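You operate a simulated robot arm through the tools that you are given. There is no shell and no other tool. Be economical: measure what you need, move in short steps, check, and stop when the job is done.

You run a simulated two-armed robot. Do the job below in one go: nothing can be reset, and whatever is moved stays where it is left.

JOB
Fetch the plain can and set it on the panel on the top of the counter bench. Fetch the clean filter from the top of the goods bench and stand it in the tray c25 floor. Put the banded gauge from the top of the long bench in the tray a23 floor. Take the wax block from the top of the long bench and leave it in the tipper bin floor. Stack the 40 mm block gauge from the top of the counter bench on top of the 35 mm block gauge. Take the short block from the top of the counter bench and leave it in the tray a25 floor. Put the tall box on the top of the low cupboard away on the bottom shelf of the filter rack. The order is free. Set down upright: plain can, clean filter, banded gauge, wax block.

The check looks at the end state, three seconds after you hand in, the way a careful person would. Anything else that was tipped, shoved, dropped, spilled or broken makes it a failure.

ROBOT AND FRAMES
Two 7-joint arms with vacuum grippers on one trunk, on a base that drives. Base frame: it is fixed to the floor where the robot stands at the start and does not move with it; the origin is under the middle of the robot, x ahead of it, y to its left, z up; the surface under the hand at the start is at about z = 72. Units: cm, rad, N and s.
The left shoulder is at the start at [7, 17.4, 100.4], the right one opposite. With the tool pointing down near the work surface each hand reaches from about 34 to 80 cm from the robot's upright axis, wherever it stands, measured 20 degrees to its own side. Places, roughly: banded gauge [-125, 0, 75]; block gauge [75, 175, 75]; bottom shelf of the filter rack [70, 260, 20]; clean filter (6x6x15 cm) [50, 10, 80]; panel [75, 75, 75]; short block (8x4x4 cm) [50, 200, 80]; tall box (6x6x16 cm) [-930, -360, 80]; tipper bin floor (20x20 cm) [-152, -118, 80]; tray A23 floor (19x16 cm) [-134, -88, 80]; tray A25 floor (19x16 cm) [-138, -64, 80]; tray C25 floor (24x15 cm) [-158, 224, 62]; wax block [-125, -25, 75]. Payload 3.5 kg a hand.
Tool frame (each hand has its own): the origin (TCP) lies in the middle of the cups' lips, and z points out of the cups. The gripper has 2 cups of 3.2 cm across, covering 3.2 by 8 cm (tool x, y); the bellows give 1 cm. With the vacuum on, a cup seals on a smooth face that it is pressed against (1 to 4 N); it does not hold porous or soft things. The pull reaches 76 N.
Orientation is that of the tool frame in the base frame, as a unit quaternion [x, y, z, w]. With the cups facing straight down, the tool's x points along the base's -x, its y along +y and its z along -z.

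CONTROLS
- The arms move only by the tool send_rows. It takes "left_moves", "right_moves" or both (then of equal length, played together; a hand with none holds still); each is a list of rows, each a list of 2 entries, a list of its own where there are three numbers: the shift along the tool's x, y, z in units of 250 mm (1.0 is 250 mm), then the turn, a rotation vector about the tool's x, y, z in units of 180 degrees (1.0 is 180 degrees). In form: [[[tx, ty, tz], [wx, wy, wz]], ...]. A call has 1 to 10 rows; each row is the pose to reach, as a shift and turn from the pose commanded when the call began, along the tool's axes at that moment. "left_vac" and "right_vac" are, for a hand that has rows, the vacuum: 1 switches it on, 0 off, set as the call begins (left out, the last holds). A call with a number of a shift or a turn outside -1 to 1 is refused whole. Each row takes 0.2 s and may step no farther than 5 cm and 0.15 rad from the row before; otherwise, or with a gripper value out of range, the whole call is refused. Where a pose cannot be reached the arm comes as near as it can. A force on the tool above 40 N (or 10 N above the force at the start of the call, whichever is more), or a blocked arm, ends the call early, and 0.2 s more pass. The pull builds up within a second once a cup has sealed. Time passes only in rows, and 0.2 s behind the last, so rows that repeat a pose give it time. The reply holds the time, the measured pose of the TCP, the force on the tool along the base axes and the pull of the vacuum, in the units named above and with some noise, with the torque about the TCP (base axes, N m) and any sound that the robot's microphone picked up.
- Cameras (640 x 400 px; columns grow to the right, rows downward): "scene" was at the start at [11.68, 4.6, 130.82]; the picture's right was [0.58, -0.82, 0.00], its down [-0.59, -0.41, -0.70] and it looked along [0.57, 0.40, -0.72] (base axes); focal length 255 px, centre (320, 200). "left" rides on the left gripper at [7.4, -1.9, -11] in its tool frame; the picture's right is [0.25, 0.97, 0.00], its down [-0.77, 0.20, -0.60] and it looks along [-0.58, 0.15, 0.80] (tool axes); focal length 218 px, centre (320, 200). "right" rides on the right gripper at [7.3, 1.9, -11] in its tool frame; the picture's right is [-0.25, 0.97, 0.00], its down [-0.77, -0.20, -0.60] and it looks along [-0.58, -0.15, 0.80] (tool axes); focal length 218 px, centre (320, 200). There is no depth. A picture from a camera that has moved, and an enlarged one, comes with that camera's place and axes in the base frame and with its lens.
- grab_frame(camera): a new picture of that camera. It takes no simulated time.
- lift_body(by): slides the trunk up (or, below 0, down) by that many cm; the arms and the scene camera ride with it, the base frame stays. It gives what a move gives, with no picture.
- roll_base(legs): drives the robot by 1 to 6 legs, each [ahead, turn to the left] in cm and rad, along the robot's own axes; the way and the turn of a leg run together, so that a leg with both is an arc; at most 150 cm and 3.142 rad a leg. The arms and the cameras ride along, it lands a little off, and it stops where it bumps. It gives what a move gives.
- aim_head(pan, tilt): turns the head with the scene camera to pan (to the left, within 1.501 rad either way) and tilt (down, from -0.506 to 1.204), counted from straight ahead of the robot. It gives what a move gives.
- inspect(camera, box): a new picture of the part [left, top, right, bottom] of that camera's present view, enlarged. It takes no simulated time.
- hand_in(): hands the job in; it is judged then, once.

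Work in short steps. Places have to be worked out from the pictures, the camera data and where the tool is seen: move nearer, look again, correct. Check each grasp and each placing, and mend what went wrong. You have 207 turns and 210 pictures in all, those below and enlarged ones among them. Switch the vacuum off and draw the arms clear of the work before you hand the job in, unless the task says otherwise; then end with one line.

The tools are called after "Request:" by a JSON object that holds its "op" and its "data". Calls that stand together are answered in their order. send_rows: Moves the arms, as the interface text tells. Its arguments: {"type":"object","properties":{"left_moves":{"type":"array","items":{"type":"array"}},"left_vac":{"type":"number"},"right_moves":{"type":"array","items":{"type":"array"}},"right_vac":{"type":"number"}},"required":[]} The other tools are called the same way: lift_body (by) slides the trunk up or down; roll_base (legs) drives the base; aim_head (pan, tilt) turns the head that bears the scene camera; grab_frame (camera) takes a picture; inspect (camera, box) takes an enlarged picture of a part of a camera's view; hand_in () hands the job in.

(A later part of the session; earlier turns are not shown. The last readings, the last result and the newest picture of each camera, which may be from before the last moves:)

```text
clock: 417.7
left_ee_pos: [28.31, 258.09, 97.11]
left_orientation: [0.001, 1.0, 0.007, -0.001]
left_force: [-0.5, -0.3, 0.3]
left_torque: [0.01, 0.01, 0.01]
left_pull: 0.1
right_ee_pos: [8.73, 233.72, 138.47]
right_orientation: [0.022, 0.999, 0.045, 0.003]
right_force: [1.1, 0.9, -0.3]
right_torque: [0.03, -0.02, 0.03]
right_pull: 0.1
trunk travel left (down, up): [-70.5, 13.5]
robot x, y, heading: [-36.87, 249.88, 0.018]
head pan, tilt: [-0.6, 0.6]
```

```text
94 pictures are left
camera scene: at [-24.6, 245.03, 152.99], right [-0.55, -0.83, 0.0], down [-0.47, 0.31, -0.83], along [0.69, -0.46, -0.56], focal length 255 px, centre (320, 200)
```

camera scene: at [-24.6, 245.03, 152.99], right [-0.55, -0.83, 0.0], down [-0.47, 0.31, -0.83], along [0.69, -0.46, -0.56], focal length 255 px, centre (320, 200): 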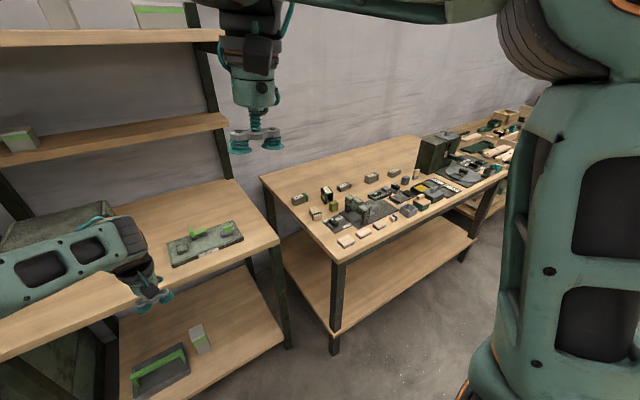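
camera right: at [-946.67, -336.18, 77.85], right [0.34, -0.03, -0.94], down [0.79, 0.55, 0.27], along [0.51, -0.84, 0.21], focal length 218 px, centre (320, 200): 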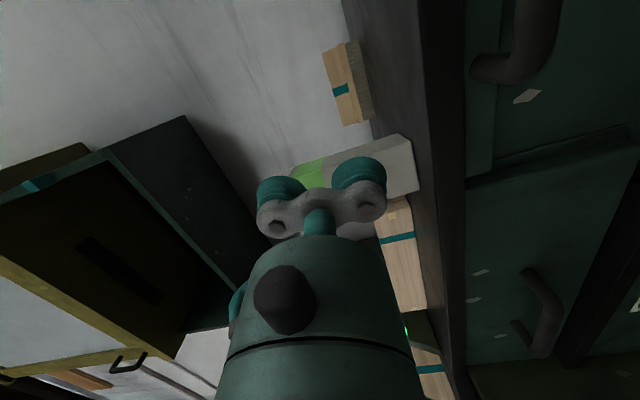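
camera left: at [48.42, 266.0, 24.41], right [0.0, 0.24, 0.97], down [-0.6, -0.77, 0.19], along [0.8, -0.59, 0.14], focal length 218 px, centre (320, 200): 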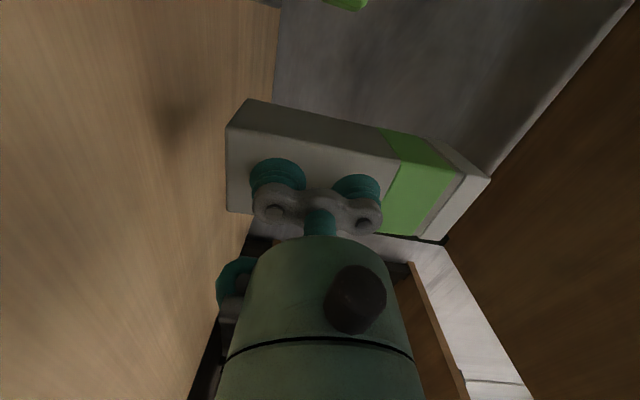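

I zoom on the counter bench.

Request:
{"op": "inspect", "data": {"camera": "scene", "box": [270, 130, 430, 260]}}

Request:
{"op": "inspect", "data": {"camera": "scene", "box": [380, 110, 540, 230]}}

```text
3.08 times, centred on (350, 195) of scene
camera zoom: at [-24.6, 245.03, 152.99], right [-0.55, -0.83, 0.0], down [-0.47, 0.31, -0.83], along [0.69, -0.46, -0.56], focal length 784 px, centre (228, 215)
```

zoom: 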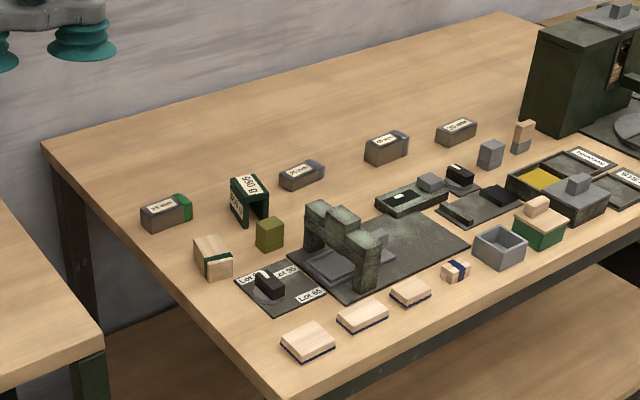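

```text
3.33 times, centred on (460, 170) of scene
camera zoom: at [-24.6, 245.03, 152.99], right [-0.55, -0.83, 0.0], down [-0.47, 0.31, -0.83], along [0.69, -0.46, -0.56], focal length 849 px, centre (-147, 300)
```

zoom: 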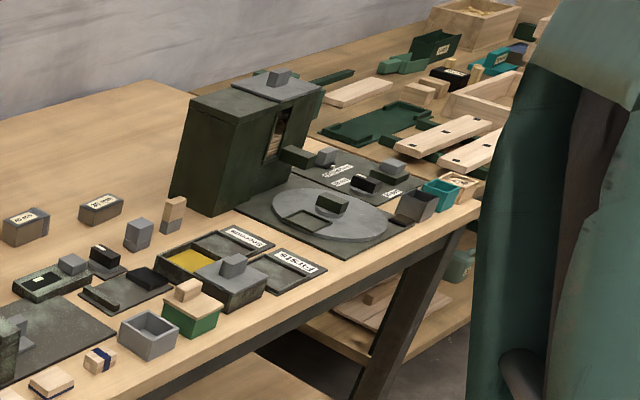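

I drive in front of the counter bench (y≈175) for a close look, with the left hand raised.

Request:
{"op": "send_rows", "data": {"left_moves": [[[0, 0, -0.2], [0, 0, 0]], [[0.1, 0, -0.4], [0, 0, 0]], [[0.2, 0.1, -0.6], [0, 0, 0]], [[0.3, 0.2, -0.7], [0, 0, 0]]]}}

Request:
{"op": "roll_base", "data": {"legs": [[0, -1.585], [72, 0], [0, 1.571], [36, 0]]}}

Request:
{"op": "aim_head", "data": {"pan": 0.0, "tilt": 0.95}}

Request:
{"op": "grab_frame", "data": {"camera": "scene"}}

```text
refused: row 2 steps farther than a row can; nothing moved
```

```text
clock: 431.4
left_ee_pos: [63.82, 185.88, 97.14]
left_orientation: [0.004, 1.0, 0.007, -0.002]
left_force: [-0.4, 0.4, -1.0]
left_torque: [-0.03, 0.03, -0.03]
left_pull: 0.1
right_ee_pos: [44.13, 161.64, 138.47]
right_orientation: [0.027, 0.999, 0.047, 0.003]
right_force: [0.1, -0.3, -0.7]
right_torque: [-0.04, 0.0, 0.01]
right_pull: 0.2
trunk travel left (down, up): [-70.5, 13.5]
robot x, y, heading: [-1.82, 178.05, 0.007]
head pan, tilt: [-0.6, 0.6]
stopped in leg 4: the robot was blocked; the commanded pose is now the measured one
```

```text
clock: 432.4
left_ee_pos: [63.77, 185.8, 97.2]
left_orientation: [0.003, 1.0, 0.006, -0.001]
left_force: [0.2, 0.9, -0.3]
left_torque: [-0.03, 0.03, -0.01]
left_pull: 0.0
right_ee_pos: [43.86, 161.69, 138.52]
right_orientation: [0.026, 0.999, 0.047, 0.003]
right_force: [0.2, -0.1, 0.2]
right_torque: [-0.04, 0.02, -0.01]
right_pull: 0.0
trunk travel left (down, up): [-70.5, 13.5]
robot x, y, heading: [-1.84, 178.48, 0.008]
head pan, tilt: [0.0, 0.949]
```

```text
91 pictures are left
camera scene: at [10.63, 178.13, 150.15], right [0.01, -1.0, 0.0], down [-0.81, -0.01, -0.58], along [0.58, 0.0, -0.81], focal length 255 px, centre (320, 200)
```

scene: 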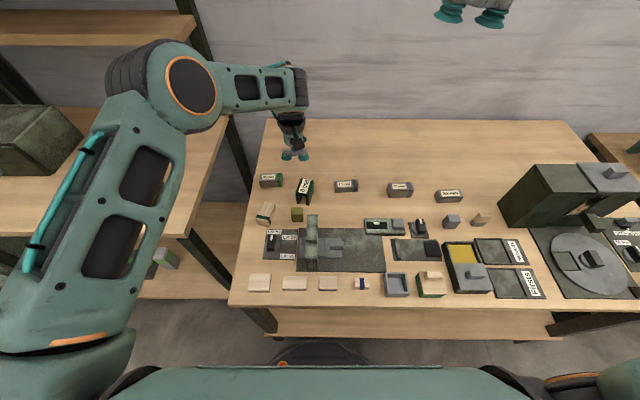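

The base stopped blocked on the last leg: possibly the bench front or the left elbow at the rack. I check the rack side before moving.

Request:
{"op": "aim_head", "data": {"pan": 0.75, "tilt": 0.35}}

Request:
{"op": "grab_frame", "data": {"camera": "scene"}}

```text
clock: 433.5
left_ee_pos: [63.61, 185.82, 97.11]
left_orientation: [0.003, 1.0, 0.007, -0.002]
left_force: [-0.5, -1.1, -0.5]
left_torque: [-0.01, -0.02, 0.02]
left_pull: 0.0
right_ee_pos: [44.01, 161.67, 138.56]
right_orientation: [0.027, 0.999, 0.046, 0.003]
right_force: [0.5, 0.7, 0.1]
right_torque: [-0.05, 0.02, 0.02]
right_pull: 0.0
trunk travel left (down, up): [-70.5, 13.5]
robot x, y, heading: [-1.62, 178.42, 0.008]
head pan, tilt: [0.75, 0.351]
```

```text
90 pictures are left
camera scene: at [10.09, 184.48, 155.26], right [0.69, -0.73, 0.0], down [-0.25, -0.24, -0.94], along [0.68, 0.65, -0.34], focal length 255 px, centre (320, 200)
```

scene: 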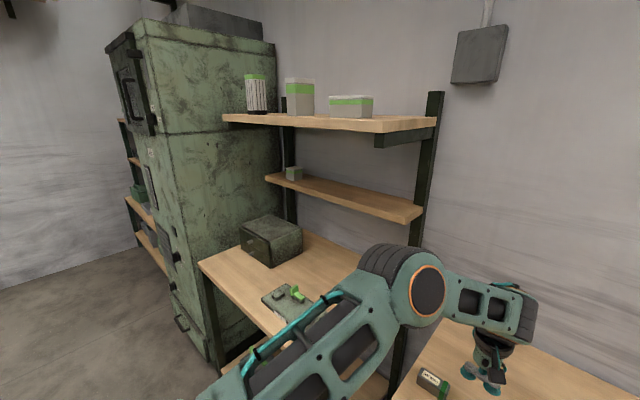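

Nothing on the rack is disturbed; the base just touched the bench front. I back off 4 cm and zoom on the bench objects.

Request:
{"op": "roll_base", "data": {"legs": [[-4, 0]]}}

Request:
{"op": "aim_head", "data": {"pan": 0.0, "tilt": 0.95}}

Request:
{"op": "inspect", "data": {"camera": "scene", "box": [230, 160, 370, 300]}}

Request:
{"op": "inspect", "data": {"camera": "scene", "box": [340, 160, 540, 310]}}

```text
clock: 434.4
left_ee_pos: [60.21, 185.81, 96.81]
left_orientation: [0.004, 1.0, 0.007, -0.004]
left_force: [0.1, 0.7, 0.0]
left_torque: [0.0, 0.04, -0.02]
left_pull: 0.0
right_ee_pos: [40.76, 161.85, 138.28]
right_orientation: [0.025, 0.999, 0.045, 0.0]
right_force: [0.2, -0.1, 0.3]
right_torque: [-0.02, 0.02, -0.03]
right_pull: 0.1
trunk travel left (down, up): [-70.5, 13.5]
robot x, y, heading: [-5.56, 178.48, 0.011]
head pan, tilt: [0.75, 0.351]
```

```text
clock: 435.5
left_ee_pos: [59.89, 185.9, 97.15]
left_orientation: [0.005, 1.0, 0.008, -0.001]
left_force: [0.4, -0.1, 0.4]
left_torque: [-0.01, 0.02, 0.0]
left_pull: 0.0
right_ee_pos: [40.22, 161.64, 138.56]
right_orientation: [0.025, 0.999, 0.045, 0.004]
right_force: [-0.4, -0.3, 0.0]
right_torque: [0.01, 0.01, -0.02]
right_pull: 0.1
trunk travel left (down, up): [-70.5, 13.5]
robot x, y, heading: [-5.53, 178.53, 0.012]
head pan, tilt: [0.0, 0.949]
```

```text
2.86 times, centred on (300, 230) of scene
camera zoom: at [6.8, 178.13, 150.14], right [0.01, -1.0, 0.0], down [-0.81, -0.01, -0.58], along [0.58, 0.01, -0.81], focal length 728 px, centre (377, 114)
```

zoom: 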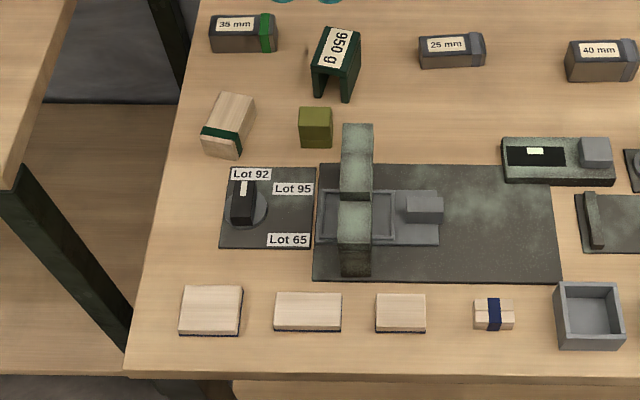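

```text
2.67 times, centred on (440, 235) of scene
camera zoom: at [6.8, 178.13, 150.14], right [0.01, -1.0, 0.0], down [-0.81, -0.01, -0.58], along [0.58, 0.01, -0.81], focal length 679 px, centre (0, 107)
```

zoom: 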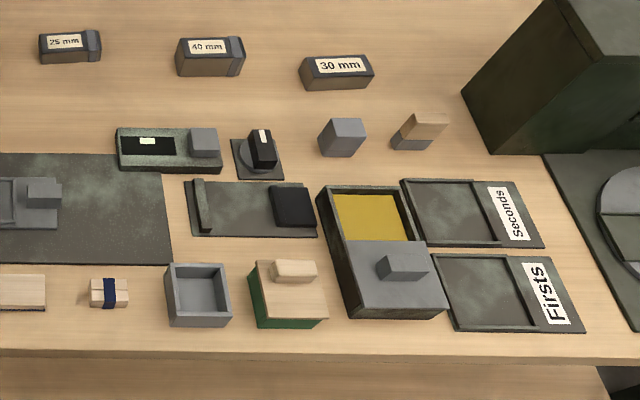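

I can read 35 mm (green band) at about (73, 197), 40 mm at about (69, 149); the green-banded wood block near (57, 198) is the short block. I bring the right hand over the 40 mm gauge, raise the left, and take hand views.

Request:
{"op": "send_rows", "data": {"right_moves": [[[-0.098, -0.054, 0.092], [0.003, 0, -0.002]], [[-0.196, -0.108, 0.184], [0.006, 0, -0.003]], [[-0.294, -0.162, 0.276], [0.009, 0.001, -0.005]], [[-0.392, -0.216, 0.368], [0.012, 0.001, -0.006]], [[-0.49, -0.27, 0.46], [0.015, 0.001, -0.008]], [[-0.588, -0.324, 0.552], [0.018, 0.001, -0.01]], [[-0.686, -0.378, 0.644], [0.021, 0.001, -0.011]], [[-0.784, -0.432, 0.736], [0.024, 0.002, -0.013]], [[-0.882, -0.486, 0.828], [0.027, 0.002, -0.015]], [[-0.98, -0.54, 0.92], [0.0286, 0.002, -0.016]]], "left_moves": [[[0, 0, -0.06], [0, 0, 0]], [[0, 0, -0.12], [0, 0, 0]], [[0, 0, -0.18], [0, 0, 0]], [[0, 0, -0.24], [0, 0, 0]], [[0, 0, -0.3], [0, 0, 0]], [[0, 0, -0.36], [0, 0, 0]], [[0, 0, -0.42], [0, 0, 0]], [[0, 0, -0.48], [0, 0, 0]], [[0, 0, -0.54], [0, 0, 0]], [[0, 0, -0.6], [0, 0, 0]]]}}

Request:
{"op": "grab_frame", "data": {"camera": "right"}}

Request:
{"op": "grab_frame", "data": {"camera": "left"}}

```text
clock: 437.7
left_ee_pos: [60.02, 185.52, 112.02]
left_orientation: [0.003, 1.0, 0.008, -0.003]
left_force: [-0.3, -0.4, -0.1]
left_torque: [0.0, -0.01, 0.01]
left_pull: 0.1
right_ee_pos: [64.23, 148.93, 114.25]
right_orientation: [0.0, 1.0, 0.001, -0.001]
right_force: [0.1, 0.4, -0.4]
right_torque: [0.03, 0.01, -0.01]
right_pull: 0.0
trunk travel left (down, up): [-70.5, 13.5]
robot x, y, heading: [-5.93, 178.04, 0.01]
head pan, tilt: [0.0, 0.949]
```

```text
87 pictures are left
camera right: at [56.96, 150.89, 125.53], right [0.25, 0.97, 0.0], down [0.77, -0.2, 0.6], along [0.58, -0.15, -0.8], focal length 218 px, centre (320, 200)
```

right: 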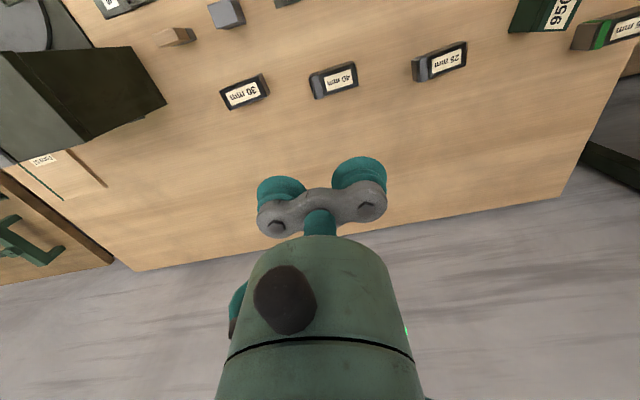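

```text
86 pictures are left
camera left: at [52.73, 183.66, 123.16], right [-0.25, 0.97, 0.02], down [0.78, 0.19, 0.6], along [0.58, 0.16, -0.8], focal length 218 px, centre (320, 200)
```

left: 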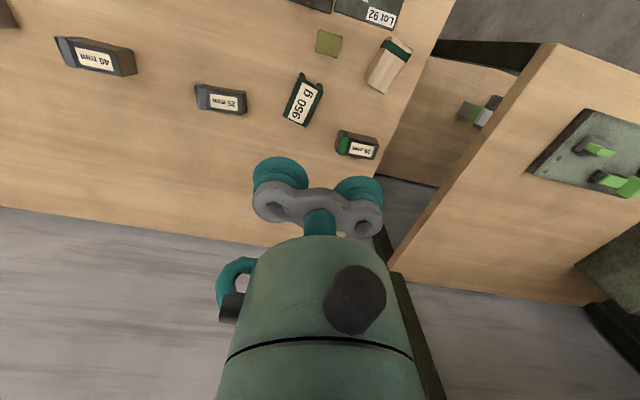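

Triangulated: 40 mm gauge at (63.5, 151.9, top 83), 35 mm at (67.6, 195.8, top 82.2), short block at (53.3, 195.6, top ≈83); bench z≈78.7. I lower the trunk and hover the hands for detail.

Request:
{"op": "lift_body", "data": {"by": -12}}

Request:
{"op": "send_rows", "data": {"right_moves": [[[0.028, 0.06, 0.1], [0, 0, 0]], [[0.028, 0.12, 0.2], [0, 0, 0]]], "left_moves": [[[-0.12, 0.12, 0.0], [0, 0, 0]], [[-0.24, 0.24, 0], [0, 0, 0]]]}}

Request:
{"op": "inspect", "data": {"camera": "right", "box": [250, 30, 410, 150]}}

Request:
{"op": "grab_frame", "data": {"camera": "left"}}

```text
clock: 439.2
left_ee_pos: [59.82, 185.72, 100.21]
left_orientation: [0.004, 1.0, 0.007, -0.001]
left_force: [-1.1, -0.4, -0.3]
left_torque: [0.0, 0.0, -0.02]
left_pull: 0.0
right_ee_pos: [64.08, 149.04, 102.46]
right_orientation: [0.001, 1.0, 0.0, 0.0]
right_force: [-0.4, -0.6, 0.5]
right_torque: [0.03, 0.0, -0.01]
right_pull: 0.1
trunk travel left (down, up): [-58.5, 25.5]
robot x, y, heading: [-5.64, 178.21, 0.008]
head pan, tilt: [0.0, 0.949]
```

```text
clock: 439.8
left_ee_pos: [66.04, 191.73, 100.06]
left_orientation: [0.004, 1.0, 0.006, -0.003]
left_force: [0.4, 0.5, -0.3]
left_torque: [0.02, 0.04, 0.01]
left_pull: 0.1
right_ee_pos: [63.58, 152.16, 97.35]
right_orientation: [0.0, 1.0, 0.001, -0.001]
right_force: [0.2, -0.3, -0.4]
right_torque: [0.01, 0.03, 0.02]
right_pull: 0.0
trunk travel left (down, up): [-58.5, 25.5]
robot x, y, heading: [-5.64, 177.72, 0.006]
head pan, tilt: [0.0, 0.949]
```

```text
3.33 times, centred on (330, 90) of right
camera zoom: at [56.27, 154.15, 108.56], right [0.25, 0.97, 0.0], down [0.77, -0.2, 0.6], along [0.58, -0.15, -0.8], focal length 728 px, centre (287, 567)
```

zoom: 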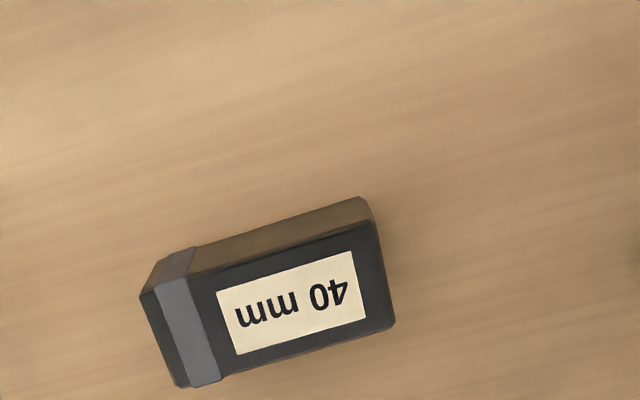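

```text
84 pictures are left
camera left: at [58.88, 189.82, 111.11], right [-0.25, 0.97, 0.01], down [0.78, 0.19, 0.6], along [0.58, 0.16, -0.8], focal length 218 px, centre (320, 200)
```

left: 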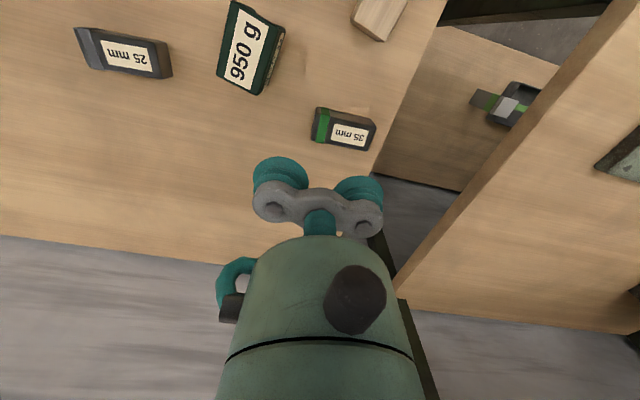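

The 40 mm gauge's top centre is (64.0, 151.6), aligned with y. I take it with one centred cup.

Request:
{"op": "send_rows", "data": {"right_moves": [[[-0.016, 0.072, 0.15], [0, 0, 0]], [[-0.016, 0.072, 0.3], [0, 0, 0]], [[-0.016, 0.072, 0.44], [0, 0, 0]], [[-0.016, 0.072, 0.52], [0, 0, 0]], [[-0.016, 0.072, 0.56], [0, 0, 0]], [[-0.016, 0.072, 0.58], [0, 0, 0]], [[-0.016, 0.072, 0.595], [0, 0, 0]], [[-0.016, 0.072, 0.605], [0, 0, 0]], [[-0.016, 0.072, 0.605], [0, 0, 0]], [[-0.016, 0.072, 0.605], [0, 0, 0]]], "right_vac": 1}}

```text
clock: 441.6
left_ee_pos: [65.64, 191.77, 100.31]
left_orientation: [0.002, 1.0, 0.007, -0.001]
left_force: [0.2, 0.6, -0.3]
left_torque: [-0.02, 0.02, 0.0]
left_pull: 0.1
right_ee_pos: [63.77, 153.9, 82.94]
right_orientation: [0.001, 1.0, 0.001, 0.006]
right_force: [-4.7, 0.6, 15.3]
right_torque: [-0.47, 0.11, 0.0]
right_pull: 37.3
trunk travel left (down, up): [-58.5, 25.5]
robot x, y, heading: [-5.51, 177.92, 0.008]
head pan, tilt: [0.0, 0.949]
stopped in row 8 (right hand): the force on the tool passed its limit at 42 N (the readings are from after the stop); the commanded pose is now the measured one
```

Sealed. I lift, retract the left hand, and shift the base +20 cm in y to set the gauge on the 35 mm one.

Request:
{"op": "send_rows", "data": {"right_moves": [[[0, 0, -0.03], [0, 0, 0]], [[0, 0, -0.12], [0, 0, 0]], [[0, 0, -0.3], [0, 0, 0]], [[0.05, 0, -0.45], [0, 0, 0]], [[0.2, 0, -0.55], [0, 0, 0]], [[0.35, 0, -0.6], [0, 0, 0]], [[0.5, 0, -0.65], [0, 0, 0]]], "left_moves": [[[0.15, 0, 0], [0, 0, 0]], [[0.3, 0, 0], [0, 0, 0]], [[0.45, 0, 0], [0, 0, 0]], [[0.6, 0, -0.05], [0, 0, 0]], [[0.75, 0, -0.1], [0, 0, 0]], [[0.85, 0, -0.1], [0, 0, 0]], [[0.95, 0, -0.1], [0, 0, 0]]]}}

Request:
{"op": "lift_body", "data": {"by": 10}}

Request:
{"op": "roll_base", "data": {"legs": [[-14, 0], [0, 1.571], [19, 0], [0, -1.579], [13, 0]]}}

Request:
{"op": "grab_frame", "data": {"camera": "scene"}}

Request:
{"op": "grab_frame", "data": {"camera": "right"}}

```text
clock: 443.2
left_ee_pos: [41.72, 191.65, 102.96]
left_orientation: [0.004, 1.0, 0.007, 0.001]
left_force: [0.4, -1.1, 0.1]
left_torque: [0.03, -0.03, -0.02]
left_pull: 0.0
right_ee_pos: [51.27, 153.66, 98.91]
right_orientation: [0.0, 1.0, 0.001, 0.005]
right_force: [-1.4, 0.0, -2.7]
right_torque: [-0.45, -0.02, -0.01]
right_pull: 38.2
trunk travel left (down, up): [-58.5, 25.5]
robot x, y, heading: [-5.49, 178.08, 0.008]
head pan, tilt: [0.0, 0.949]
```

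```text
clock: 444.5
left_ee_pos: [42.21, 191.68, 112.69]
left_orientation: [0.003, 1.0, 0.007, -0.002]
left_force: [0.8, 0.1, 0.2]
left_torque: [-0.01, -0.01, -0.03]
left_pull: 0.0
right_ee_pos: [51.67, 153.78, 108.79]
right_orientation: [0.001, 1.0, 0.0, 0.003]
right_force: [-0.2, -1.0, -3.3]
right_torque: [-0.46, 0.04, 0.03]
right_pull: 37.2
trunk travel left (down, up): [-68.5, 15.5]
robot x, y, heading: [-5.66, 177.97, 0.011]
head pan, tilt: [0.0, 0.949]
```

```text
clock: 455.5
left_ee_pos: [41.24, 210.05, 112.65]
left_orientation: [0.008, 1.0, 0.007, -0.002]
left_force: [-0.1, 0.6, -0.6]
left_torque: [0.0, 0.0, 0.0]
left_pull: 0.0
right_ee_pos: [50.02, 172.11, 108.81]
right_orientation: [0.005, 1.0, 0.001, 0.005]
right_force: [0.2, 0.5, -2.8]
right_torque: [-0.47, -0.01, 0.04]
right_pull: 37.4
trunk travel left (down, up): [-68.5, 15.5]
robot x, y, heading: [-6.9, 197.02, 0.006]
head pan, tilt: [0.0, 0.949]
```

```text
83 pictures are left
camera scene: at [5.48, 196.92, 148.16], right [0.0, -1.0, 0.0], down [-0.81, 0.0, -0.58], along [0.58, 0.0, -0.81], focal length 255 px, centre (320, 200)
```

scene: 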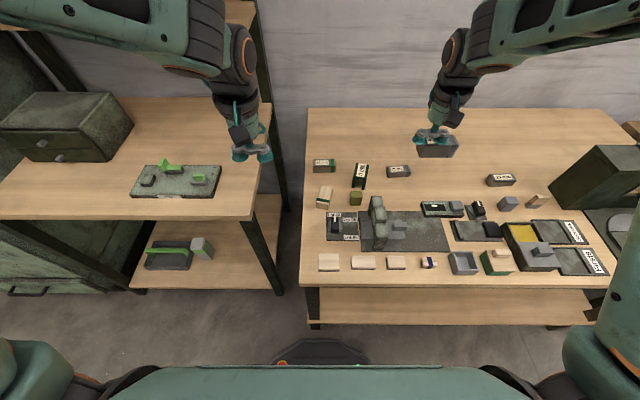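

```text
82 pictures are left
camera right: at [42.75, 174.21, 120.04], right [0.26, 0.96, 0.0], down [0.76, -0.21, 0.61], along [0.59, -0.16, -0.79], focal length 218 px, centre (320, 200)
```

right: 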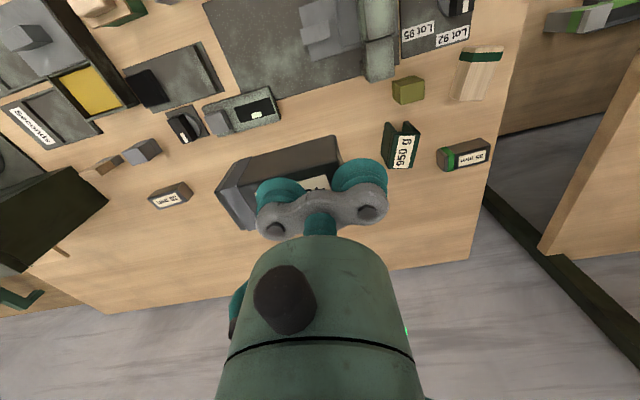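

I bring the right hand near the 35 mm gauge (staying high) to measure it precisely.

Request:
{"op": "send_rows", "data": {"right_moves": [[[-0.07, 0.15, 0], [0, 0, 0]], [[-0.14, 0.3, 0], [0, 0, 0]], [[-0.21, 0.45, 0], [0, 0, 0]], [[-0.28, 0.6, 0.04], [0, 0, 0]], [[-0.35, 0.75, 0.1], [0, 0, 0]], [[-0.42, 0.9, 0.16], [0, 0, 0]], [[-0.42, 0.94, 0.2], [0, 0, 0]], [[-0.42, 0.94, 0.2], [0, 0, 0]]]}}

Request:
{"op": "grab_frame", "data": {"camera": "right"}}

Request:
{"op": "inspect", "data": {"camera": "scene", "box": [280, 130, 420, 230]}}

```text
clock: 457.3
left_ee_pos: [41.28, 210.09, 112.73]
left_orientation: [0.009, 1.0, 0.008, -0.001]
left_force: [0.0, -0.2, 0.4]
left_torque: [0.02, -0.02, 0.03]
left_pull: 0.0
right_ee_pos: [61.13, 195.73, 103.86]
right_orientation: [0.005, 1.0, 0.001, 0.003]
right_force: [0.1, -0.3, -3.2]
right_torque: [-0.46, -0.02, 0.03]
right_pull: 38.3
trunk travel left (down, up): [-68.5, 15.5]
robot x, y, heading: [-6.83, 196.79, 0.003]
head pan, tilt: [0.0, 0.949]
```

```text
81 pictures are left
camera right: at [53.7, 197.69, 115.07], right [0.26, 0.96, 0.0], down [0.76, -0.21, 0.61], along [0.59, -0.16, -0.79], focal length 218 px, centre (320, 200)
```

right: 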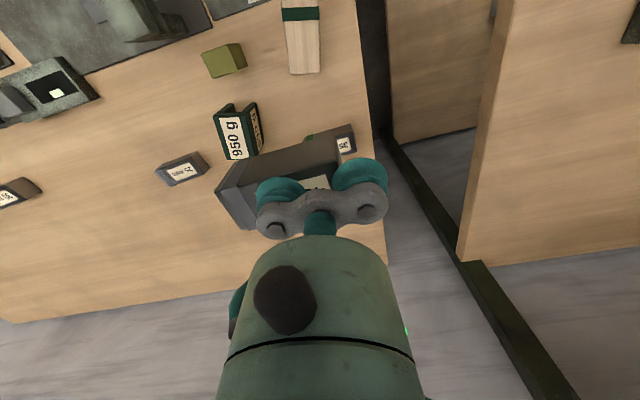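

```text
4.00 times, centred on (350, 180) of scene
camera zoom: at [5.64, 196.91, 148.15], right [0.0, -1.0, 0.0], down [-0.81, 0.0, -0.58], along [0.58, 0.0, -0.81], focal length 1019 px, centre (200, 280)
```

zoom: 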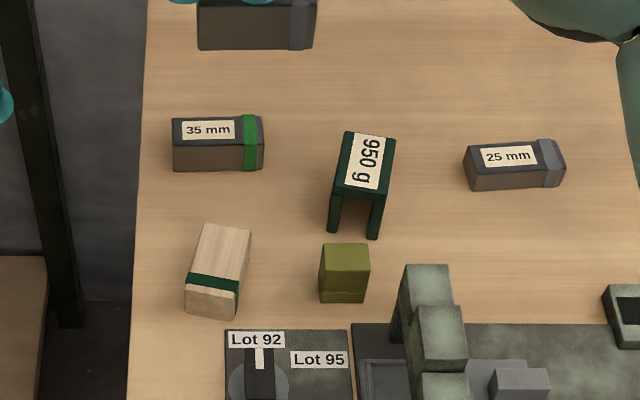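

I cross-check the 35 mm gauge with the left camera.

Request:
{"op": "inspect", "data": {"camera": "left", "box": [120, 60, 360, 240]}}

```text
2.22 times, centred on (240, 150) of left
camera zoom: at [33.99, 208.3, 123.8], right [-0.24, 0.97, 0.01], down [0.78, 0.18, 0.6], along [0.58, 0.15, -0.8], focal length 485 px, centre (498, 311)
```

zoom: 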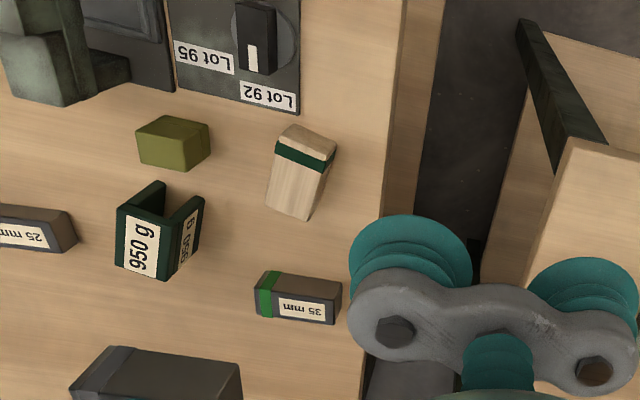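

Consensus: 35 mm top centre (68.9, 195.3), yaw about +4°. I move the 40 mm gauge over it to 2.5 cm above and check.

Request:
{"op": "send_rows", "data": {"right_moves": [[[-0.1, 0.03, 0], [0, 0, -0.008]], [[-0.2, 0.06, 0.06], [0, 0, -0.016]], [[-0.296, 0.077, 0.2], [0, 0, -0.022]], [[-0.296, 0.077, 0.35], [0, 0, -0.022]], [[-0.296, 0.077, 0.48], [0, 0, -0.022]], [[-0.296, 0.077, 0.57], [0, 0, -0.022]], [[-0.296, 0.077, 0.57], [0, 0, -0.022]]]}}

Request:
{"op": "inspect", "data": {"camera": "scene", "box": [280, 130, 400, 230]}}

Request:
{"op": "inspect", "data": {"camera": "left", "box": [120, 60, 360, 240]}}

Request:
{"op": "inspect", "data": {"camera": "right", "box": [200, 60, 440, 240]}}

```text
clock: 458.9
left_ee_pos: [41.25, 210.2, 112.75]
left_orientation: [0.008, 1.0, 0.007, -0.002]
left_force: [0.4, 0.6, 0.5]
left_torque: [0.01, 0.04, 0.01]
left_pull: 0.1
right_ee_pos: [64.69, 197.21, 91.79]
right_orientation: [-0.03, 1.0, 0.0, 0.002]
right_force: [0.0, 0.3, -2.9]
right_torque: [-0.45, -0.01, 0.01]
right_pull: 37.3
right hand out of reach, approached as far as the arm can: row 2, 3, 4, 5, 6, 7
trunk travel left (down, up): [-68.5, 15.5]
robot x, y, heading: [-6.47, 197.17, 0.006]
head pan, tilt: [0.0, 0.949]
```

```text
4.00 times, centred on (340, 180) of scene
camera zoom: at [5.71, 196.96, 148.14], right [0.0, -1.0, 0.0], down [-0.81, 0.0, -0.58], along [0.58, 0.0, -0.81], focal length 1019 px, centre (240, 280)
```

zoom: 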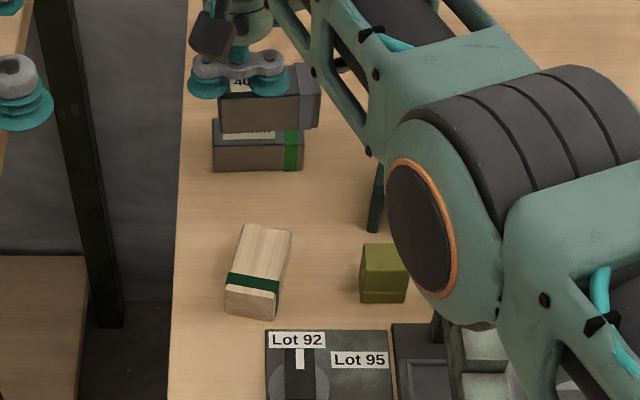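

```text
2.22 times, centred on (240, 150) of left
camera zoom: at [34.05, 208.35, 123.78], right [-0.24, 0.97, 0.01], down [0.78, 0.18, 0.6], along [0.58, 0.15, -0.8], focal length 485 px, centre (498, 311)
```

zoom: 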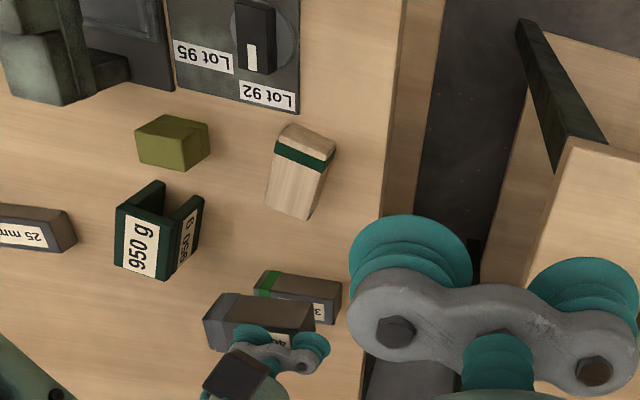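

```text
2.22 times, centred on (320, 150) of right
camera zoom: at [57.28, 198.76, 103.06], right [0.2, 0.98, 0.0], down [0.78, -0.16, 0.61], along [0.6, -0.12, -0.79], focal length 485 px, centre (320, 311)
```

zoom: 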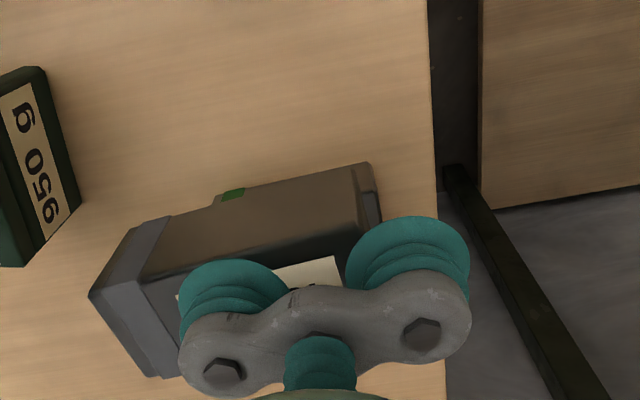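

The right arm is at its reach limit with the trunk this high. I raise the hand a bit, lower the trunk 9 cm and edge the base 2.5 cm forward.

Request:
{"op": "send_rows", "data": {"right_moves": [[[0.1, 0, -0.15], [0, 0, 0]], [[0.15, 0, -0.3], [0, 0, 0]], [[0.15, 0, -0.4], [0, 0, 0]]]}}

Request:
{"op": "lift_body", "data": {"by": -9}}

Request:
{"op": "roll_base", "data": {"legs": [[2.5, 0]]}}

```text
clock: 459.7
left_ee_pos: [41.39, 210.16, 112.75]
left_orientation: [0.008, 1.0, 0.007, -0.002]
left_force: [-0.4, 0.6, -0.6]
left_torque: [0.02, 0.03, -0.03]
left_pull: 0.0
right_ee_pos: [60.99, 197.03, 102.04]
right_orientation: [-0.03, 1.0, 0.001, 0.004]
right_force: [0.9, -1.0, -1.9]
right_torque: [-0.46, 0.02, 0.03]
right_pull: 37.7
trunk travel left (down, up): [-68.5, 15.5]
robot x, y, heading: [-6.6, 197.18, 0.003]
head pan, tilt: [0.0, 0.949]
```

```text
clock: 460.9
left_ee_pos: [41.33, 210.18, 103.69]
left_orientation: [0.008, 1.0, 0.007, -0.002]
left_force: [0.1, -0.5, -0.7]
left_torque: [0.0, 0.0, -0.01]
left_pull: 0.0
right_ee_pos: [60.87, 196.96, 93.06]
right_orientation: [-0.029, 1.0, 0.001, 0.004]
right_force: [0.2, 0.2, -2.5]
right_torque: [-0.46, -0.03, 0.01]
right_pull: 37.5
trunk travel left (down, up): [-59.5, 24.5]
robot x, y, heading: [-6.46, 197.29, 0.003]
head pan, tilt: [0.0, 0.949]
```

```text
clock: 461.8
left_ee_pos: [43.5, 210.17, 103.78]
left_orientation: [0.008, 1.0, 0.008, 0.0]
left_force: [0.2, 0.2, -0.1]
left_torque: [-0.01, -0.06, -0.01]
left_pull: 0.1
right_ee_pos: [63.27, 197.07, 93.22]
right_orientation: [-0.03, 1.0, 0.001, 0.004]
right_force: [-0.2, 0.5, -2.5]
right_torque: [-0.43, -0.07, -0.01]
right_pull: 37.9
trunk travel left (down, up): [-59.5, 24.5]
robot x, y, heading: [-4.55, 197.18, 0.0]
head pan, tilt: [0.0, 0.949]
```

I move forward over the 35 mm gauge (z kept at 93, gap ~7 cm), then check.

Request:
{"op": "send_rows", "data": {"right_moves": [[[-0.1, 0.005, 0], [0, 0, 0]], [[-0.213, 0.009, 0], [0, 0, 0]], [[-0.213, 0.009, 0.12], [0, 0, 0]], [[-0.213, 0.009, 0.16], [0, 0, 0]], [[-0.213, 0.009, 0.16], [0, 0, 0]]]}}

Request:
{"op": "inspect", "data": {"camera": "scene", "box": [280, 130, 400, 230]}}

Request:
{"op": "inspect", "data": {"camera": "left", "box": [120, 60, 360, 240]}}

```text
clock: 462.9
left_ee_pos: [43.8, 210.13, 103.72]
left_orientation: [0.008, 1.0, 0.008, -0.001]
left_force: [-0.7, -0.9, -0.2]
left_torque: [-0.01, 0.0, -0.01]
left_pull: 0.1
right_ee_pos: [67.37, 197.45, 89.31]
right_orientation: [-0.03, 1.0, 0.001, 0.004]
right_force: [0.4, 0.0, -2.9]
right_torque: [-0.47, -0.03, 0.01]
right_pull: 37.9
right hand out of reach, approached as far as the arm can: row 2, 3, 4, 5
trunk travel left (down, up): [-59.5, 24.5]
robot x, y, heading: [-4.39, 196.77, -0.001]
head pan, tilt: [0.0, 0.949]
```

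```text
4.00 times, centred on (340, 180) of scene
camera zoom: at [8.15, 196.93, 139.14], right [0.0, -1.0, 0.0], down [-0.81, 0.0, -0.58], along [0.58, 0.0, -0.81], focal length 1019 px, centre (240, 280)
```

zoom: 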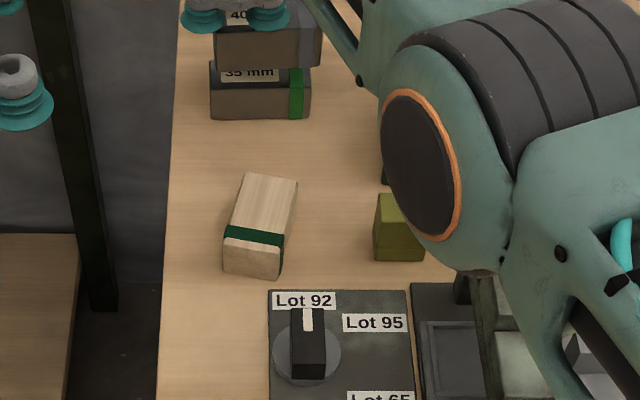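

```text
2.22 times, centred on (240, 150) of left
camera zoom: at [36.48, 208.33, 114.8], right [-0.24, 0.97, 0.01], down [0.78, 0.18, 0.6], along [0.58, 0.16, -0.8], focal length 485 px, centre (498, 311)
```

zoom: 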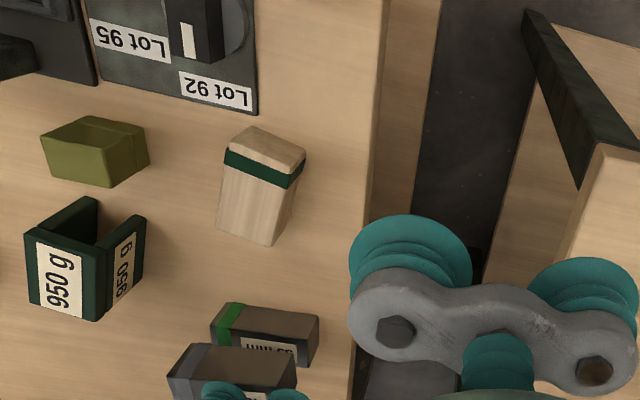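

Gauge needs +1.2 cm x and +0.4 cm y. I edge the base forward 1.3 cm and correct y, then look again.

Request:
{"op": "roll_base", "data": {"legs": [[1.3, 0]]}}

Request:
{"op": "send_rows", "data": {"right_moves": [[[0, 0.016, 0], [0, 0, 0]], [[0, 0.016, 0.02], [0, 0, 0]], [[0, 0.016, 0.04], [0, 0, 0]], [[0, 0.016, 0.04], [0, 0, 0]]]}}

Request:
{"op": "inspect", "data": {"camera": "scene", "box": [290, 110, 390, 190]}}

Request:
{"op": "inspect", "data": {"camera": "left", "box": [160, 150, 320, 260]}}

```text
clock: 463.7
left_ee_pos: [44.8, 210.26, 103.8]
left_orientation: [0.008, 1.0, 0.007, -0.001]
left_force: [0.6, 0.0, 0.0]
left_torque: [0.01, -0.01, -0.06]
left_pull: 0.0
right_ee_pos: [68.62, 197.55, 89.47]
right_orientation: [-0.03, 1.0, 0.001, 0.004]
right_force: [-0.1, 0.2, -3.1]
right_torque: [-0.5, -0.06, -0.02]
right_pull: 38.4
trunk travel left (down, up): [-59.5, 24.5]
robot x, y, heading: [-3.02, 196.83, 0.001]
head pan, tilt: [0.0, 0.949]
```

```text
clock: 464.7
left_ee_pos: [44.94, 210.21, 103.76]
left_orientation: [0.008, 1.0, 0.007, -0.001]
left_force: [-0.1, 0.1, -0.5]
left_torque: [0.02, -0.01, 0.0]
left_pull: 0.0
right_ee_pos: [68.59, 197.96, 88.24]
right_orientation: [-0.029, 1.0, 0.001, 0.004]
right_force: [0.0, -0.3, -3.3]
right_torque: [-0.44, -0.05, -0.01]
right_pull: 37.6
trunk travel left (down, up): [-59.5, 24.5]
robot x, y, heading: [-2.94, 196.9, 0.003]
head pan, tilt: [0.0, 0.949]
```

```text
5.00 times, centred on (340, 150) of scene
camera zoom: at [9.36, 196.96, 139.15], right [0.0, -1.0, 0.0], down [-0.81, 0.0, -0.58], along [0.58, 0.0, -0.81], focal length 1273 px, centre (220, 450)
```

zoom: 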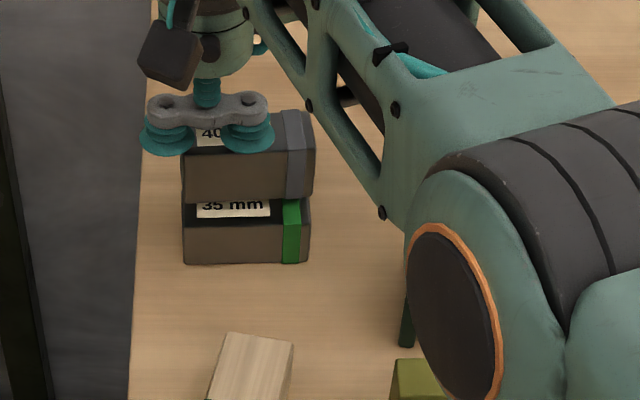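

```text
3.64 times, centred on (240, 205) of left
camera zoom: at [37.7, 208.36, 114.83], right [-0.24, 0.97, 0.01], down [0.78, 0.18, 0.61], along [0.59, 0.16, -0.8], focal length 794 px, centre (611, 182)
```

zoom: 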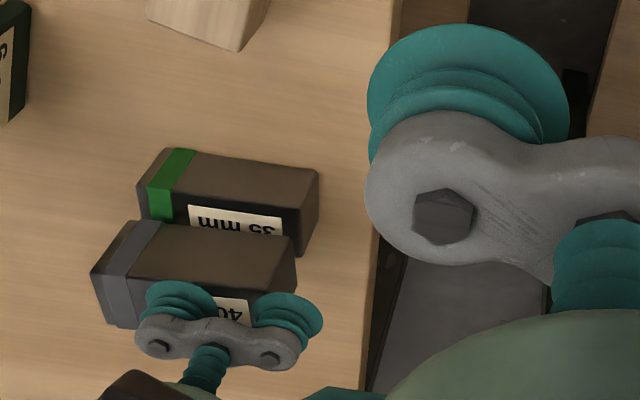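

The edges line up (both near edges at x≈67.7, y 191.3–199.4). I lower the last 2 cm gently.

Request:
{"op": "send_rows", "data": {"right_moves": [[[0, 0, 0.03], [0, 0, 0]], [[0, 0, 0.05], [0, 0, 0]], [[0, 0, 0.065], [0, 0, 0]], [[0, 0, 0.075], [0, 0, 0]], [[0, 0, 0.085], [0, 0, 0]], [[0, 0, 0.09], [0, 0, 0]], [[0, 0, 0.09], [0, 0, 0]]]}}

Request:
{"op": "inspect", "data": {"camera": "scene", "box": [290, 110, 390, 190]}}

```text
clock: 466.3
left_ee_pos: [44.75, 210.32, 103.88]
left_orientation: [0.008, 1.0, 0.007, 0.0]
left_force: [-0.2, 0.2, 0.4]
left_torque: [0.01, 0.02, -0.03]
left_pull: 0.0
right_ee_pos: [68.43, 197.94, 86.53]
right_orientation: [-0.03, 1.0, -0.001, 0.006]
right_force: [12.2, 3.4, 28.9]
right_torque: [-0.72, 0.01, 0.07]
right_pull: 37.7
trunk travel left (down, up): [-59.5, 24.5]
robot x, y, heading: [-3.1, 197.23, 0.001]
head pan, tilt: [0.0, 0.949]
```

```text
5.00 times, centred on (340, 150) of scene
camera zoom: at [9.08, 197.02, 139.18], right [0.0, -1.0, 0.0], down [-0.81, 0.0, -0.58], along [0.58, 0.0, -0.81], focal length 1273 px, centre (220, 450)
```

zoom: 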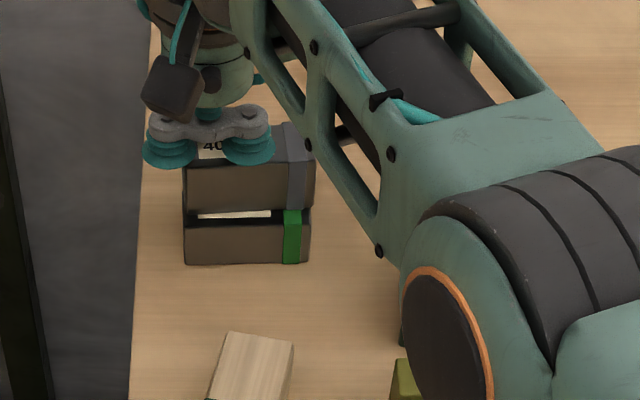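

Contact, but the view suggests the 40 mm sits about 1.3 cm too far back. I check with the left camera.

Request:
{"op": "inspect", "data": {"camera": "left", "box": [160, 150, 320, 260]}}

Request:
{"op": "inspect", "data": {"camera": "right", "box": [220, 80, 420, 220]}}

```text
3.64 times, centred on (240, 205) of left
camera zoom: at [37.47, 208.41, 114.92], right [-0.24, 0.97, 0.01], down [0.77, 0.18, 0.61], along [0.59, 0.15, -0.79], focal length 794 px, centre (611, 182)
```

zoom: 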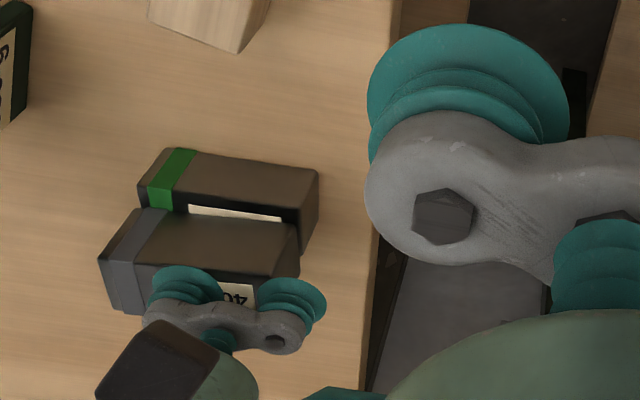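

```text
2.86 times, centred on (320, 150) of right
camera zoom: at [60.92, 199.39, 97.68], right [0.19, 0.98, 0.0], down [0.77, -0.16, 0.61], along [0.6, -0.12, -0.79], focal length 624 px, centre (320, 343)
```

zoom: 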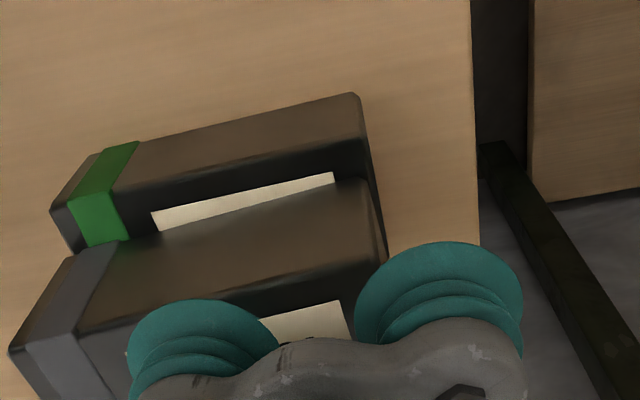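

Confirmed: I lift 1.5 cm, shift −1.3 cm in x, and lower again.

Request:
{"op": "send_rows", "data": {"right_moves": [[[0, 0, -0.06], [0, 0, 0]], [[0.026, 0, -0.07], [0, 0, 0]], [[0.052, 0, -0.07], [0, 0, 0]], [[0.052, 0, -0.04], [0, 0, 0]], [[0.052, 0, -0.02], [0, 0, 0]], [[0.052, 0, -0.005], [0, 0, 0]], [[0.052, 0, 0.002], [0, 0, 0]], [[0.052, 0, 0.002], [0, 0, 0]]]}}

Request:
{"op": "inspect", "data": {"camera": "scene", "box": [290, 110, 390, 190]}}

Request:
{"op": "inspect", "data": {"camera": "right", "box": [220, 80, 420, 220]}}

```text
clock: 468.1
left_ee_pos: [44.63, 210.08, 103.85]
left_orientation: [0.008, 1.0, 0.007, 0.0]
left_force: [0.3, 0.2, 0.4]
left_torque: [0.0, 0.04, 0.0]
left_pull: 0.1
right_ee_pos: [67.36, 197.85, 86.38]
right_orientation: [-0.029, 1.0, 0.002, 0.008]
right_force: [9.5, 1.7, 29.5]
right_torque: [-0.8, -0.07, 0.22]
right_pull: 37.4
right hand out of reach, approached as far as the arm can: row 3
trunk travel left (down, up): [-59.5, 24.5]
robot x, y, heading: [-3.24, 196.96, -0.002]
head pan, tilt: [0.0, 0.949]
```

```text
5.00 times, centred on (340, 150) of scene
camera zoom: at [9.04, 197.0, 139.21], right [0.0, -1.0, 0.0], down [-0.81, 0.0, -0.58], along [0.58, 0.0, -0.81], focal length 1273 px, centre (220, 450)
```

zoom: 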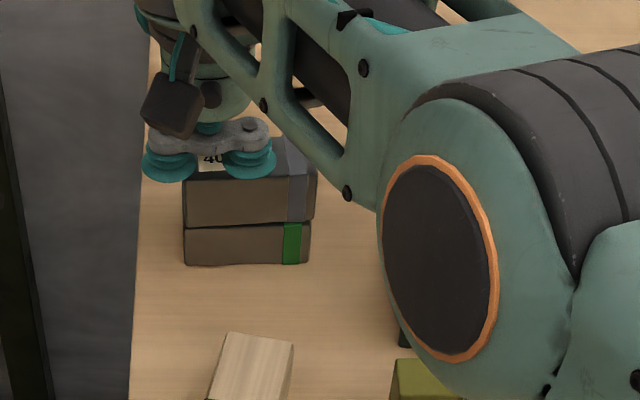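

```text
2.86 times, centred on (320, 150) of right
camera zoom: at [59.77, 199.37, 97.62], right [0.19, 0.98, 0.01], down [0.77, -0.16, 0.62], along [0.6, -0.12, -0.79], focal length 624 px, centre (320, 343)
```

zoom: 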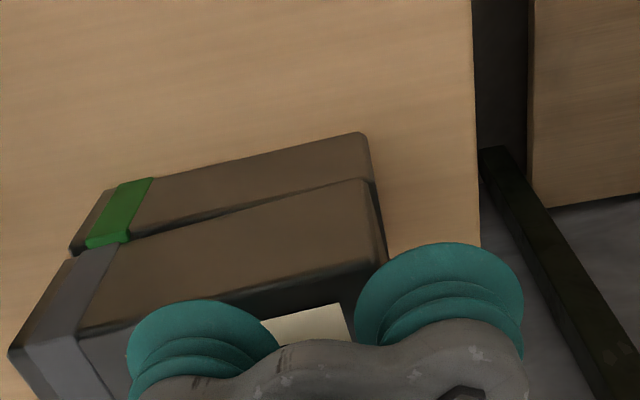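

Now stacked flush. I ease the press, release and rise.

Request:
{"op": "send_rows", "data": {"right_moves": [[[0, 0, -0.015], [0, 0, 0]], [[0, 0, -0.02], [0, 0, 0]], [[0, 0, -0.02], [0, 0, 0]], [[0, 0, -0.06], [0, 0, 0]], [[0, 0, -0.2], [0, 0, 0]], [[0.1, 0, -0.35], [0, 0, 0]], [[0.2, 0, -0.5], [0, 0, 0]]], "right_vac": 0}}

Request:
{"op": "inspect", "data": {"camera": "scene", "box": [270, 100, 410, 210]}}

Request:
{"op": "grab_frame", "data": {"camera": "right"}}

```text
clock: 469.7
left_ee_pos: [44.85, 210.13, 103.9]
left_orientation: [0.007, 1.0, 0.007, -0.001]
left_force: [-0.5, -0.4, -0.6]
left_torque: [0.02, 0.01, 0.01]
left_pull: 0.1
right_ee_pos: [62.22, 197.22, 98.44]
right_orientation: [-0.03, 1.0, 0.001, 0.005]
right_force: [0.9, -0.1, -0.4]
right_torque: [-0.04, 0.03, -0.01]
right_pull: 0.1
trunk travel left (down, up): [-59.5, 24.5]
robot x, y, heading: [-2.57, 196.83, 0.005]
head pan, tilt: [0.0, 0.949]
```

```text
3.64 times, centred on (340, 155) of scene
camera zoom: at [9.17, 196.93, 139.16], right [0.0, -1.0, 0.0], down [-0.81, 0.0, -0.58], along [0.58, 0.0, -0.81], focal length 926 px, centre (247, 364)
```

zoom: 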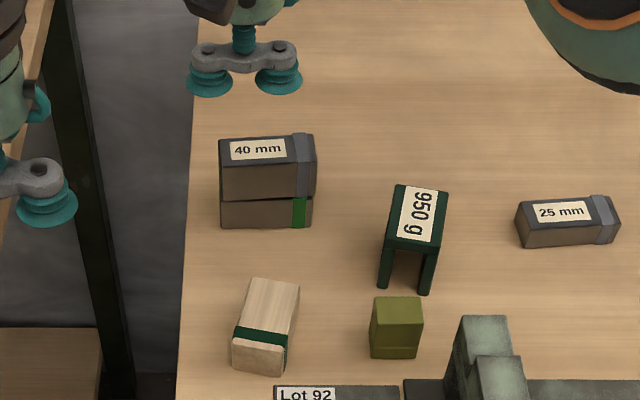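

```text
65 pictures are left
camera right: at [54.66, 198.85, 109.77], right [0.19, 0.98, 0.0], down [0.78, -0.16, 0.61], along [0.6, -0.12, -0.79], focal length 218 px, centre (320, 200)
```

right: 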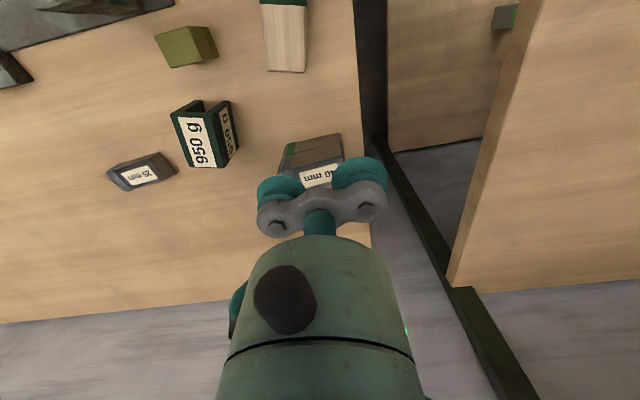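

Stack is good. Next the short block: centre (54.4, 195.2), top ≈82.7. I press one centred cup on it.

Request:
{"op": "send_rows", "data": {"right_moves": [[[0.15, 0.017, 0.05], [0, 0, 0]], [[0.314, 0.035, 0.1], [0, 0, 0]], [[0.314, 0.035, 0.28], [0, 0, 0]], [[0.314, 0.035, 0.45], [0, 0, 0]], [[0.314, 0.035, 0.55], [0, 0, 0]], [[0.314, 0.035, 0.59], [0, 0, 0]], [[0.314, 0.035, 0.61], [0, 0, 0]], [[0.314, 0.035, 0.625], [0, 0, 0]], [[0.314, 0.035, 0.64], [0, 0, 0]], [[0.314, 0.035, 0.645], [0, 0, 0]]], "right_vac": 1}}

```text
clock: 471.9
left_ee_pos: [44.91, 210.23, 103.85]
left_orientation: [0.008, 1.0, 0.008, 0.001]
left_force: [0.8, -0.2, 0.2]
left_torque: [0.01, 0.04, -0.02]
left_pull: 0.1
right_ee_pos: [54.59, 197.99, 82.49]
right_orientation: [-0.029, 1.0, 0.001, 0.006]
right_force: [10.0, 1.8, 31.7]
right_torque: [-1.25, 0.25, 0.11]
right_pull: 37.7
trunk travel left (down, up): [-59.5, 24.5]
robot x, y, heading: [-2.91, 196.68, 0.005]
head pan, tilt: [0.0, 0.949]
```

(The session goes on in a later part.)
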